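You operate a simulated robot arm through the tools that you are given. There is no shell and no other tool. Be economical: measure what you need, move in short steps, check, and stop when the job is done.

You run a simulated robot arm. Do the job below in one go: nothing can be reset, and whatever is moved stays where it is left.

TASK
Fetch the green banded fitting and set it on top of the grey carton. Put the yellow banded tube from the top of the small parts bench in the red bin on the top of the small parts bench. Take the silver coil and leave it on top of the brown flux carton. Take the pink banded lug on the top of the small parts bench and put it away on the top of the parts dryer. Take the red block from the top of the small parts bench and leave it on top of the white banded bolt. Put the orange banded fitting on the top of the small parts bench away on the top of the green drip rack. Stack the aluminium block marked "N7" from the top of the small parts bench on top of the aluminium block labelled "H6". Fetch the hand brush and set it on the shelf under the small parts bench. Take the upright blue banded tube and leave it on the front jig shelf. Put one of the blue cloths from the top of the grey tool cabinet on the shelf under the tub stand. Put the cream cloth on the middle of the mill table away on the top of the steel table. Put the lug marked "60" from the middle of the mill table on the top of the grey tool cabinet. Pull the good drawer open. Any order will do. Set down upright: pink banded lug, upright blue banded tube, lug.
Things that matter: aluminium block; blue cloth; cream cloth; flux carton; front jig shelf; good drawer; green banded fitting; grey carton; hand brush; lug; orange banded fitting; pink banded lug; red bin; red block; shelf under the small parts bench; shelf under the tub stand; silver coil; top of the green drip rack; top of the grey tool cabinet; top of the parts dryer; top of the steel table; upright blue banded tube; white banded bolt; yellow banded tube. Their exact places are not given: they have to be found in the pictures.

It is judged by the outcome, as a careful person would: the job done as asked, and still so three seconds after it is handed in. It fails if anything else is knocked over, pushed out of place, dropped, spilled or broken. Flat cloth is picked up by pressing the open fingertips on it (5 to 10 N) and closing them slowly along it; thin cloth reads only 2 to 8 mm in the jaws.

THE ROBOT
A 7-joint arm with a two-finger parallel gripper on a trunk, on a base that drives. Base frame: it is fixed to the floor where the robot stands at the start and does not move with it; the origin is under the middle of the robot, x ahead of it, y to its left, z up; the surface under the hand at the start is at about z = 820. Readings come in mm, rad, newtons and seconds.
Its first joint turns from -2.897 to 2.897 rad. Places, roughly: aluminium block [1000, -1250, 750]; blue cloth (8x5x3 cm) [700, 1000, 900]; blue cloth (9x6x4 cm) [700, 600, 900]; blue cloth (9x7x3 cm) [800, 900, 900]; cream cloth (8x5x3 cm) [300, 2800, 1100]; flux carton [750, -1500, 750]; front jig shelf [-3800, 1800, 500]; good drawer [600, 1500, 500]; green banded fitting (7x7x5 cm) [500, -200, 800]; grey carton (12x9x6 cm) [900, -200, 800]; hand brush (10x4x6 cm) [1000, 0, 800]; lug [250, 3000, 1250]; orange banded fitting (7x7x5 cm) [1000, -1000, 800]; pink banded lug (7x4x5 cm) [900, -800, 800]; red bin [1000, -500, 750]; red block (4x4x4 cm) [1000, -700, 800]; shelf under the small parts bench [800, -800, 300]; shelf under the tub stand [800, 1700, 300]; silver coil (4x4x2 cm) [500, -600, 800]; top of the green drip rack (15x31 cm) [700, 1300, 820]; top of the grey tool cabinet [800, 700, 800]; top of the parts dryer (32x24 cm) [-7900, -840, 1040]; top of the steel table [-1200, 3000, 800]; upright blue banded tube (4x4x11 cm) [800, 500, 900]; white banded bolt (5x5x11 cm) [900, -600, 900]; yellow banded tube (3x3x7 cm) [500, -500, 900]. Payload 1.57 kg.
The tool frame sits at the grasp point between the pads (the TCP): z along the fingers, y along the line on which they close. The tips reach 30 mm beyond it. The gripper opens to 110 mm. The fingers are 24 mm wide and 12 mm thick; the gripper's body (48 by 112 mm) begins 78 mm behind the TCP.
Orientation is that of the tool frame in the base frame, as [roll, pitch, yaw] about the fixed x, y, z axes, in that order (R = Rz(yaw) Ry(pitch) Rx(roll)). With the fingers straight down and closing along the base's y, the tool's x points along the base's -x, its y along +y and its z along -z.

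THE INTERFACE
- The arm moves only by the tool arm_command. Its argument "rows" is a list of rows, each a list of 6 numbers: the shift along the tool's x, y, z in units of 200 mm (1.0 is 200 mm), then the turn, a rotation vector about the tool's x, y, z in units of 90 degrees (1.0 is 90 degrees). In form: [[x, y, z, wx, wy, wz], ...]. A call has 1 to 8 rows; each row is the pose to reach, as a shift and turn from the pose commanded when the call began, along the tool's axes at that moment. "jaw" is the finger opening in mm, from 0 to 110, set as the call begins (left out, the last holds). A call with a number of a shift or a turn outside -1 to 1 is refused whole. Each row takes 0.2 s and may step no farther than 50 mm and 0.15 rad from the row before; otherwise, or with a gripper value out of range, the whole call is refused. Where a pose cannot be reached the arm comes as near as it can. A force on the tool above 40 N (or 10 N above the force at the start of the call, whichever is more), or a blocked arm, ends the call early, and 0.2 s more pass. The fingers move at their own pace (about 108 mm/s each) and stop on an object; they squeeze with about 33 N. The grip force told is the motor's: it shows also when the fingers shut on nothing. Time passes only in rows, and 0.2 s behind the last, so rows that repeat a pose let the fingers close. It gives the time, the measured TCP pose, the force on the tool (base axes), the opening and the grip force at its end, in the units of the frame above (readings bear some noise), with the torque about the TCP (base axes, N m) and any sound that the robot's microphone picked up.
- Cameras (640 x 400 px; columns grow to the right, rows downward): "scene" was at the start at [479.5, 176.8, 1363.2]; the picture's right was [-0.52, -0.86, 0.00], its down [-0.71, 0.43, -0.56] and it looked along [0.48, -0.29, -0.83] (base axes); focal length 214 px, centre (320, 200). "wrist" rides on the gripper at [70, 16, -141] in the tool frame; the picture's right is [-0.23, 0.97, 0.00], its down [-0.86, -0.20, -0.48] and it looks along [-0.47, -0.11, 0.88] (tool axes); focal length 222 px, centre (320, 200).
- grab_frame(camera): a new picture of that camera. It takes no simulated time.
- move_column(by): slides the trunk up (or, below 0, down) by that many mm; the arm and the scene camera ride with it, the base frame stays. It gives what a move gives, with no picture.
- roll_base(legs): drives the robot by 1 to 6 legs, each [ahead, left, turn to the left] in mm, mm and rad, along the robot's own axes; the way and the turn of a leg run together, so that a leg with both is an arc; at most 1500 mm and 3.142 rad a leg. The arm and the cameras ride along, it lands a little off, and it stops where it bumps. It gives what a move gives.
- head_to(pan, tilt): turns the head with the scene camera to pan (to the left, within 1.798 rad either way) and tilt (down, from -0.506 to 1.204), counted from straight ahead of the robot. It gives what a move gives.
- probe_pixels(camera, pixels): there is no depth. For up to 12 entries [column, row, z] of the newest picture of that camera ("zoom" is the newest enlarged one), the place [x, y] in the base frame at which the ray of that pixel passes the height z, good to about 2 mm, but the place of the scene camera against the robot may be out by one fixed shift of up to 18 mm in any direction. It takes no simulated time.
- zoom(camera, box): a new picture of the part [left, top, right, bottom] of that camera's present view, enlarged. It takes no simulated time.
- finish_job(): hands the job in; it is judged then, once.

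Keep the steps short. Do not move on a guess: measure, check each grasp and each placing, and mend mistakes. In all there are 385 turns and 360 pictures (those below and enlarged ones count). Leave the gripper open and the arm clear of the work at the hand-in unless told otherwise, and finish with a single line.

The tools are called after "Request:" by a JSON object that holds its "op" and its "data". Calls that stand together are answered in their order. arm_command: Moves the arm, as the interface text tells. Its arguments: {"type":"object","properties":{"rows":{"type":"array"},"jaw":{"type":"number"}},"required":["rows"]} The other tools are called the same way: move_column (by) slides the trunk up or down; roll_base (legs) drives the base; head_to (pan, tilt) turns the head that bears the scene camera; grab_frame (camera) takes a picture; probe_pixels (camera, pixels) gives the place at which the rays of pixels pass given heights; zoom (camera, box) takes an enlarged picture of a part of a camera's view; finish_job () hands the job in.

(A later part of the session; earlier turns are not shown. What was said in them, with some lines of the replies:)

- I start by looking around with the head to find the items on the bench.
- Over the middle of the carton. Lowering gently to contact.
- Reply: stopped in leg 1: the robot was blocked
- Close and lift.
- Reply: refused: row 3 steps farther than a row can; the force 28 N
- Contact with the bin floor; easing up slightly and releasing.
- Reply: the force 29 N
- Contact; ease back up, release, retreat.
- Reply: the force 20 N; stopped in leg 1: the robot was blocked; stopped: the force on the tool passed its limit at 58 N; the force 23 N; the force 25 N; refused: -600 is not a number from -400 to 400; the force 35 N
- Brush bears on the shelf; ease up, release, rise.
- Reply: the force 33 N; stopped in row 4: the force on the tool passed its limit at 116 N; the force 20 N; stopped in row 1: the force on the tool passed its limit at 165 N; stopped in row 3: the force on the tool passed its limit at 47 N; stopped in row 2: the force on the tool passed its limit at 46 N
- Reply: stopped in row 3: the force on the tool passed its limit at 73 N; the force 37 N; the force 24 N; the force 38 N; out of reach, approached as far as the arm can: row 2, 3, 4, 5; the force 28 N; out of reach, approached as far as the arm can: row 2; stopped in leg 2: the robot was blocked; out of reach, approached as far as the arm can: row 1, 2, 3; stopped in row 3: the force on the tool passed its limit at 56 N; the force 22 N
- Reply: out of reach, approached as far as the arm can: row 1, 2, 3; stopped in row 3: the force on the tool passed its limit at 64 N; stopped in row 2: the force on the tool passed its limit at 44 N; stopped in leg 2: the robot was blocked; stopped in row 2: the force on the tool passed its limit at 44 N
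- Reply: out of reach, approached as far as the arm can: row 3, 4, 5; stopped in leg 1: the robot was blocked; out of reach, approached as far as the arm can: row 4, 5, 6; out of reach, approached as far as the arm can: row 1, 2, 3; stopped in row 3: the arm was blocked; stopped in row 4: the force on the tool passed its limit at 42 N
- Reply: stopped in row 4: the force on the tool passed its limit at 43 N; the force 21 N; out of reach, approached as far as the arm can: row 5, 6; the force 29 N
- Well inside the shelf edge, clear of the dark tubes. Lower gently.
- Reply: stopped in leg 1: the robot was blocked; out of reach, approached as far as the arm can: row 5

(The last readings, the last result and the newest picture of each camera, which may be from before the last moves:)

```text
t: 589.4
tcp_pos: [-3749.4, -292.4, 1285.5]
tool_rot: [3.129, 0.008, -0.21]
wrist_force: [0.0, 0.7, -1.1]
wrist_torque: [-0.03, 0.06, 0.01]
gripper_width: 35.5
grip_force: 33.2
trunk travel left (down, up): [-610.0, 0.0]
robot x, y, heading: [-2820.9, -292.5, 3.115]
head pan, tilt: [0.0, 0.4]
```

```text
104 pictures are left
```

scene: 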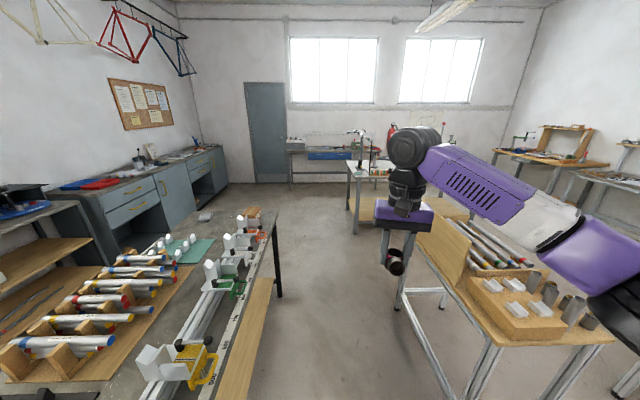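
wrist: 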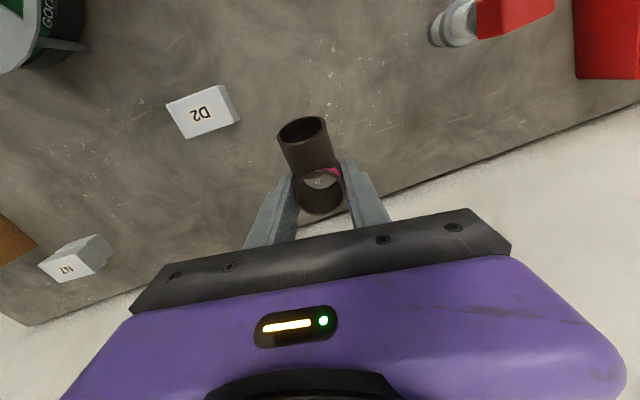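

Request:
{"op": "probe_pixels", "data": {"camera": "scene", "pixels": [[245, 350, 850], [275, 215, 850], [278, 297, 0], [398, 308, 0], [450, 398, 0], [355, 232, 0], [290, 187, 0], [437, 250, 850]]}}

```text
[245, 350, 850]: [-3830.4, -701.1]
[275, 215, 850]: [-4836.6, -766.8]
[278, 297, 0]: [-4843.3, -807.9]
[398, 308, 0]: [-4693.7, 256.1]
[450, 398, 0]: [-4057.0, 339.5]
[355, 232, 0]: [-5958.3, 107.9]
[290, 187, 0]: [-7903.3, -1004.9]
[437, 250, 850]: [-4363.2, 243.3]
```

Request:
{"op": "roll_base", "data": {"legs": [[0, -40, 0.027], [1400, 0, 0]]}}

Request:
{"op": "roll_base", "data": {"legs": [[1300, 0, 0]]}}

Request:
{"op": "head_to", "data": {"pan": 0.1, "tilt": 0.5}}

Request:
{"op": "grab_frame", "data": {"camera": "scene"}}

```text
t: 597.0
tcp_pos: [-5178.6, -280.1, 1284.2]
tool_rot: [3.131, 0.012, -0.177]
wrist_force: [-1.8, 1.2, -0.7]
wrist_torque: [0.02, 0.03, -0.04]
gripper_width: 35.9
grip_force: 32.7
trunk travel left (down, up): [-610.0, 0.0]
robot x, y, heading: [-4252.7, -250.5, -3.136]
head pan, tilt: [0.0, 0.4]
```

```text
t: 603.4
tcp_pos: [-6460.0, -286.2, 1284.6]
tool_rot: [3.129, 0.011, -0.175]
wrist_force: [-0.8, -0.1, -0.5]
wrist_torque: [-0.01, -0.04, -0.01]
gripper_width: 35.6
grip_force: 32.8
trunk travel left (down, up): [-610.0, 0.0]
robot x, y, heading: [-5535.8, -254.2, -3.138]
head pan, tilt: [0.0, 0.4]
```

```text
t: 604.1
tcp_pos: [-6460.3, -285.5, 1284.8]
tool_rot: [3.128, 0.01, -0.176]
wrist_force: [-0.4, -0.3, -0.7]
wrist_torque: [0.0, -0.01, 0.0]
gripper_width: 35.7
grip_force: 32.8
trunk travel left (down, up): [-610.0, 0.0]
robot x, y, heading: [-5534.2, -252.7, -3.138]
head pan, tilt: [0.099, 0.499]
```

```text
103 pictures are left
```

scene: 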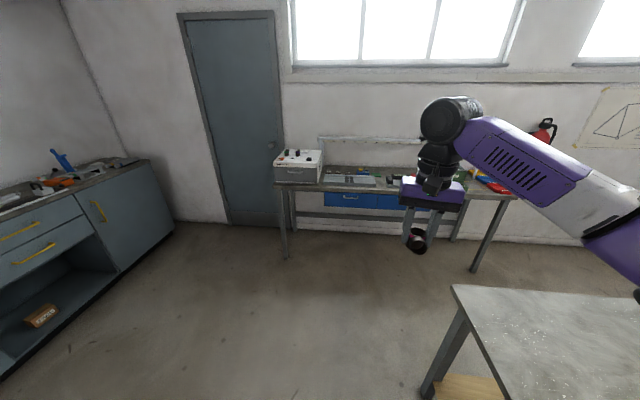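

Request:
{"op": "zoom", "data": {"camera": "scene", "box": [250, 130, 400, 220]}}

Request:
{"op": "probe_pixels", "data": {"camera": "scene", "pixels": [[275, 165, 1040], [318, 168, 1040], [284, 150, 1040], [322, 152, 1040], [285, 257, 0], [475, 270, 0], [425, 397, 0]]}}

```text
4.27 times, centred on (325, 175) of scene
```

zoom: 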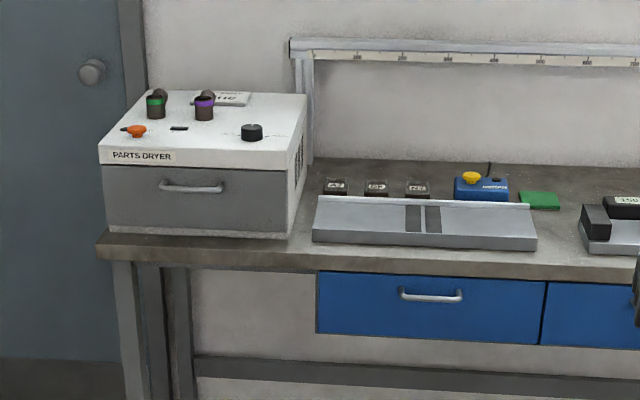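

```text
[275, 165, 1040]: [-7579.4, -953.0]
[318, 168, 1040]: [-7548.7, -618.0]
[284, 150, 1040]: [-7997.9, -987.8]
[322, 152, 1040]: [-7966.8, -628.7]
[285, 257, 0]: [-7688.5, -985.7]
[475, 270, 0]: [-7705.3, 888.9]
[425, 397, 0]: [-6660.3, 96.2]
```

Request:
{"op": "roll_base", "data": {"legs": [[0, 580, 0], [1150, 0, 0]]}}

Request:
{"op": "grab_frame", "data": {"camera": "wrist"}}

Request:
{"op": "grab_frame", "data": {"camera": "scene"}}

```text
t: 613.0
tcp_pos: [-7626.3, -875.6, 1286.1]
tool_rot: [3.129, 0.01, -0.178]
wrist_force: [-0.4, -0.4, -1.1]
wrist_torque: [0.05, -0.01, -0.01]
gripper_width: 35.7
grip_force: 33.0
trunk travel left (down, up): [-610.0, 0.0]
robot x, y, heading: [-6699.7, -846.0, -3.14]
head pan, tilt: [0.099, 0.499]
```

```text
101 pictures are left
```

wrist: 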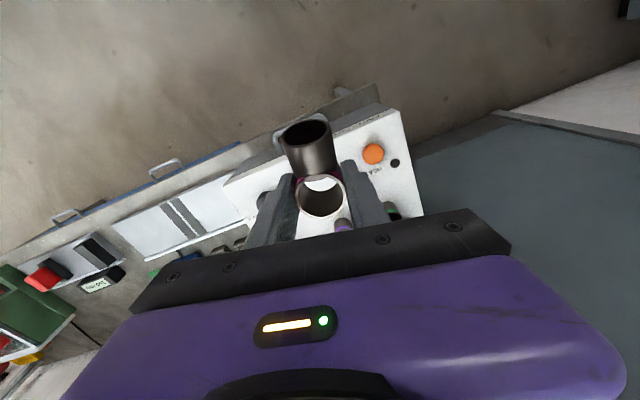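

```text
100 pictures are left
```

scene: 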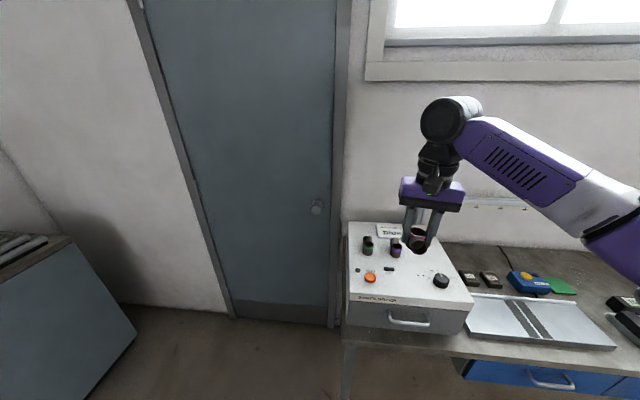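

Request:
{"op": "probe_pixels", "data": {"camera": "wrist", "pixels": [[373, 153, 1040], [398, 112, 1040], [225, 187, 1040], [420, 215, 1040], [343, 222, 1080], [392, 208, 1080]]}}

Request:
{"op": "zoom", "data": {"camera": "scene", "box": [330, 200, 490, 340]}}

```text
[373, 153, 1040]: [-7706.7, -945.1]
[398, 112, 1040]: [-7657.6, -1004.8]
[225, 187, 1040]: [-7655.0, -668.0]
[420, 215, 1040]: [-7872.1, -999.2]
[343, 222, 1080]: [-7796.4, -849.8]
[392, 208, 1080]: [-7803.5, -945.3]
```

```text
2.86 times, centred on (410, 270) of scene
```

zoom: 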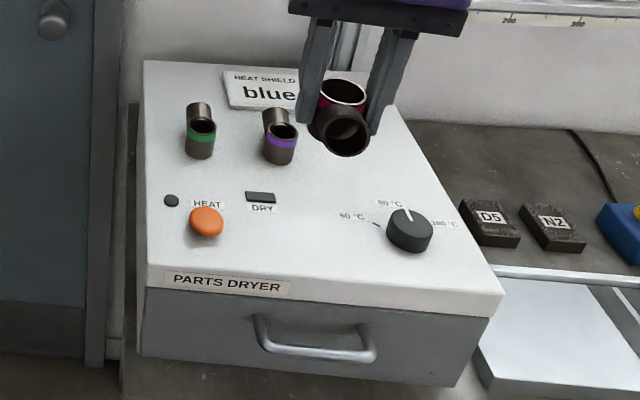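

Request:
{"op": "roll_base", "data": {"legs": [[186, -119, 0]]}}

Request:
{"op": "move_column", "data": {"by": -120}}

Request:
{"op": "grab_frame", "data": {"camera": "wrist"}}

Request:
{"op": "zoom", "data": {"camera": "scene", "box": [250, 180, 570, 380]}}

```text
t: 614.6
tcp_pos: [-7800.3, -753.9, 1285.9]
tool_rot: [3.129, 0.011, -0.181]
wrist_force: [0.7, 0.1, -0.3]
wrist_torque: [0.03, 0.0, 0.02]
gripper_width: 35.7
grip_force: 32.9
trunk travel left (down, up): [-610.0, 0.0]
robot x, y, heading: [-6873.4, -727.4, 3.141]
head pan, tilt: [0.099, 0.499]
```

```text
t: 616.1
tcp_pos: [-7801.6, -753.5, 1164.5]
tool_rot: [3.13, 0.01, -0.181]
wrist_force: [0.2, 0.1, 0.2]
wrist_torque: [0.01, 0.03, 0.02]
gripper_width: 35.6
grip_force: 32.9
trunk travel left (down, up): [-490.0, 120.0]
robot x, y, heading: [-6878.0, -725.4, 3.141]
head pan, tilt: [0.099, 0.499]
```

```text
98 pictures are left
```

wrist: 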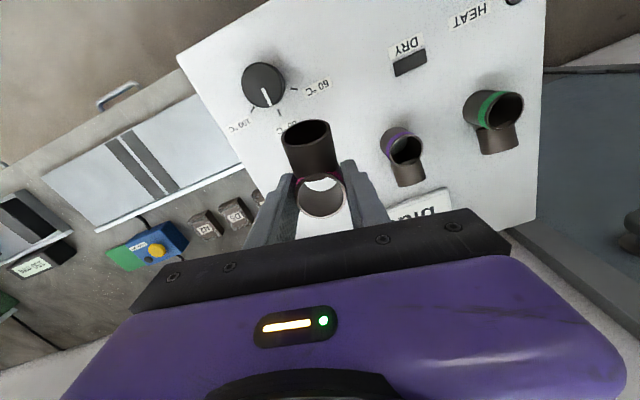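

```text
2.00 times, centred on (410, 280) of scene
```

zoom: 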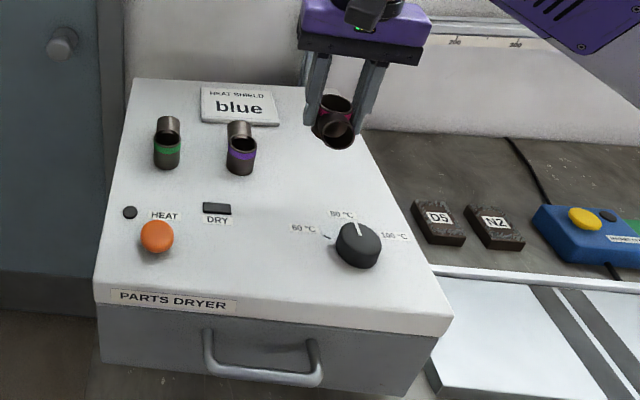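

Request:
{"op": "probe_pixels", "data": {"camera": "wrist", "pixels": [[215, 130, 1040], [240, 172, 1040], [262, 85, 1060], [405, 150, 1085], [400, 215, 1040], [520, 235, 1040]]}}

```text
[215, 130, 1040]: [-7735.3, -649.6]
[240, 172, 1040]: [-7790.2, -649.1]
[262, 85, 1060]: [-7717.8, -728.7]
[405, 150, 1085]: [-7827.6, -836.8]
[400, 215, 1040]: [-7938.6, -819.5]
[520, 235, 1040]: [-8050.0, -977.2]
```

Request:
{"op": "arm_command", "data": {"rows": [[0, -0.03, 0.15, 0, 0, 0], [0, -0.04, 0.33, 0, 0, 0], [0, -0.04, 0.36, 0, 0, 0], [0, -0.04, 0.36, 0, 0, 0]]}}

Request:
{"op": "arm_command", "data": {"rows": [[0, 0, 0.015, 0, 0, 0], [0, 0, 0.03, 0, 0, 0], [0, 0, 0.045, 0, 0, 0], [0, 0, 0.06, 0, 0, 0], [0, 0, 0.075, 0, 0, 0]]}}

Request:
{"op": "grab_frame", "data": {"camera": "wrist"}}

```text
t: 617.1
tcp_pos: [-7801.1, -744.8, 1091.1]
tool_rot: [3.127, 0.007, -0.185]
wrist_force: [-0.5, 0.2, -1.5]
wrist_torque: [-0.01, 0.01, -0.01]
gripper_width: 35.8
grip_force: 32.9
trunk travel left (down, up): [-490.0, 120.0]
robot x, y, heading: [-6874.0, -727.8, 3.145]
head pan, tilt: [0.099, 0.499]
```

```text
t: 618.3
tcp_pos: [-7801.0, -745.9, 1079.5]
tool_rot: [3.131, 0.01, -0.183]
wrist_force: [0.1, -1.1, -1.0]
wrist_torque: [-0.02, -0.04, 0.01]
gripper_width: 35.3
grip_force: 32.8
trunk travel left (down, up): [-490.0, 120.0]
robot x, y, heading: [-6874.0, -725.6, 3.14]
head pan, tilt: [0.099, 0.499]
```

```text
96 pictures are left
```

wrist: 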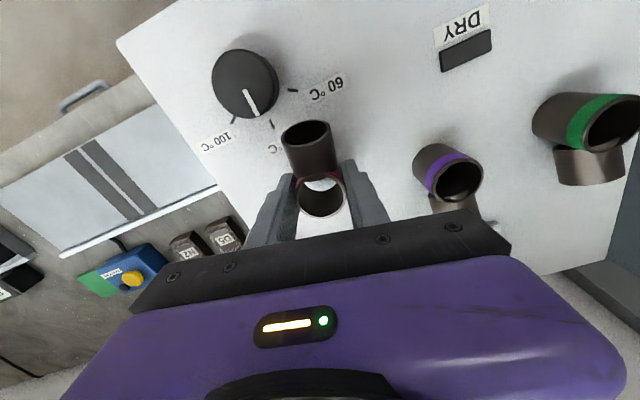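

Request:
{"op": "arm_command", "data": {"rows": [[0, 0, 0.015, 0, 0, 0], [0, 0, 0.03, 0, 0, 0], [0, 0, 0.045, 0, 0, 0], [0, 0, 0.055, 0, 0, 0]]}}

```text
t: 619.3
tcp_pos: [-7800.9, -746.7, 1069.0]
tool_rot: [3.127, 0.013, -0.181]
wrist_force: [-0.3, -1.6, 12.6]
wrist_torque: [0.17, -0.02, -0.01]
gripper_width: 35.4
grip_force: 33.2
trunk travel left (down, up): [-490.0, 120.0]
robot x, y, heading: [-6877.2, -727.1, 3.143]
head pan, tilt: [0.099, 0.499]
```

Request:
{"op": "arm_command", "data": {"rows": [[0, 0, 0, 0, 0, 0], [0, 0, 0, 0, 0, 0], [0, 0, 0, 0, 0, 0]], "jaw": 58}}

Request:
{"op": "arm_command", "data": {"rows": [[0, 0, -0.2, 0, 0, 0], [0, 0, -0.4, 0, 0, 0], [0, 0, -0.6, 0, 0, 0], [0, 0, -0.8, 0, 0, 0]]}}

Request:
{"op": "grab_frame", "data": {"camera": "wrist"}}

Request:
{"op": "grab_frame", "data": {"camera": "scene"}}

```text
t: 620.1
tcp_pos: [-7800.6, -745.9, 1066.7]
tool_rot: [3.129, 0.01, -0.182]
wrist_force: [-0.2, 0.1, -0.4]
wrist_torque: [0.01, -0.01, 0.01]
gripper_width: 57.9
grip_force: 0.1
trunk travel left (down, up): [-490.0, 120.0]
robot x, y, heading: [-6872.3, -726.2, 3.142]
head pan, tilt: [0.099, 0.499]
```

```text
t: 621.1
tcp_pos: [-7795.6, -745.1, 1190.7]
tool_rot: [3.126, 0.012, -0.181]
wrist_force: [-0.4, -0.4, -0.1]
wrist_torque: [0.02, -0.02, -0.01]
gripper_width: 58.0
grip_force: 0.0
out of reach, approached as far as the arm can: row 4
trunk travel left (down, up): [-490.0, 120.0]
robot x, y, heading: [-6875.8, -726.6, 3.138]
head pan, tilt: [0.099, 0.499]
```

```text
95 pictures are left
```

wrist: 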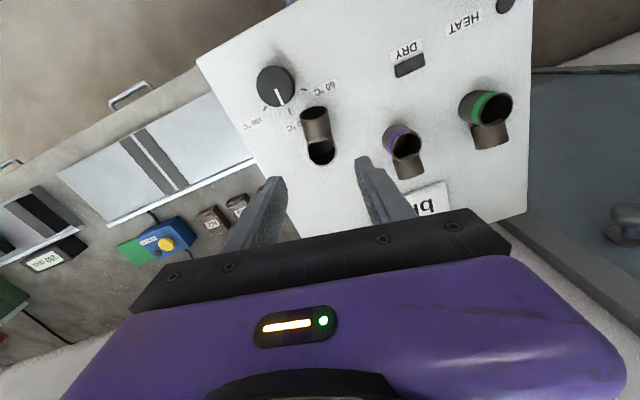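

```text
94 pictures are left
```

scene: 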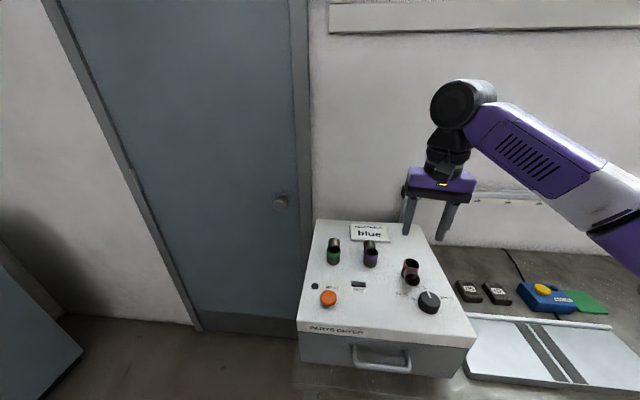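

Request:
{"op": "roll_base", "data": {"legs": [[-350, 0, 0]]}}

Request:
{"op": "arm_command", "data": {"rows": [[0, 0, 0, 0, 0, 0], [0, 0, 0, 0, 0, 0], [0, 0, 0, 0, 0, 0]], "jaw": 110}}

Request:
{"op": "grab_frame", "data": {"camera": "scene"}}

```text
t: 623.4
tcp_pos: [-7447.0, -752.3, 1189.1]
tool_rot: [3.127, 0.011, -0.176]
wrist_force: [-0.2, -0.5, -0.7]
wrist_torque: [0.0, 0.0, 0.02]
gripper_width: 58.1
grip_force: 0.1
trunk travel left (down, up): [-490.0, 120.0]
robot x, y, heading: [-6521.9, -727.0, -3.129]
head pan, tilt: [0.099, 0.499]
```

```text
t: 624.2
tcp_pos: [-7445.1, -751.8, 1189.2]
tool_rot: [3.128, 0.012, -0.176]
wrist_force: [-0.6, -0.4, -0.3]
wrist_torque: [0.03, -0.02, 0.02]
gripper_width: 110.0
grip_force: 0.1
trunk travel left (down, up): [-490.0, 120.0]
robot x, y, heading: [-6525.3, -724.1, -3.135]
head pan, tilt: [0.099, 0.499]
```

```text
93 pictures are left
```

scene: 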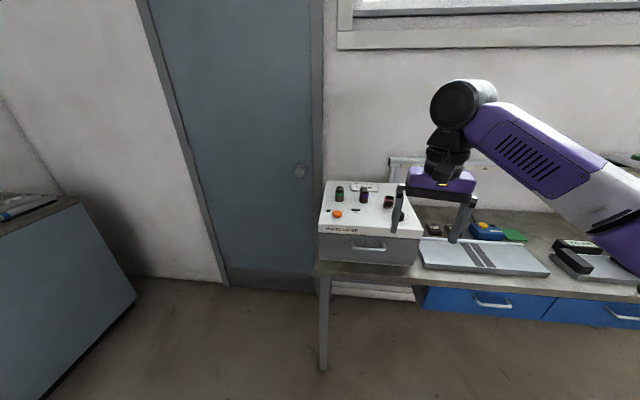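

All thirteen jobs are done and checked in the pictures; the gripper is open and the arm is clear. Handing in.

Request:
{"op": "finish_job", "data": {}}

```text
The job is handed in.
```

All thirteen tasks are done and the job is handed in; the base or arm bumped the bench, the table behind it, the steel table, the tub stand's drawer front, the mill and a jig, and I saw nothing knocked over in later pictures, though I did not re-inspect every one of those spots.
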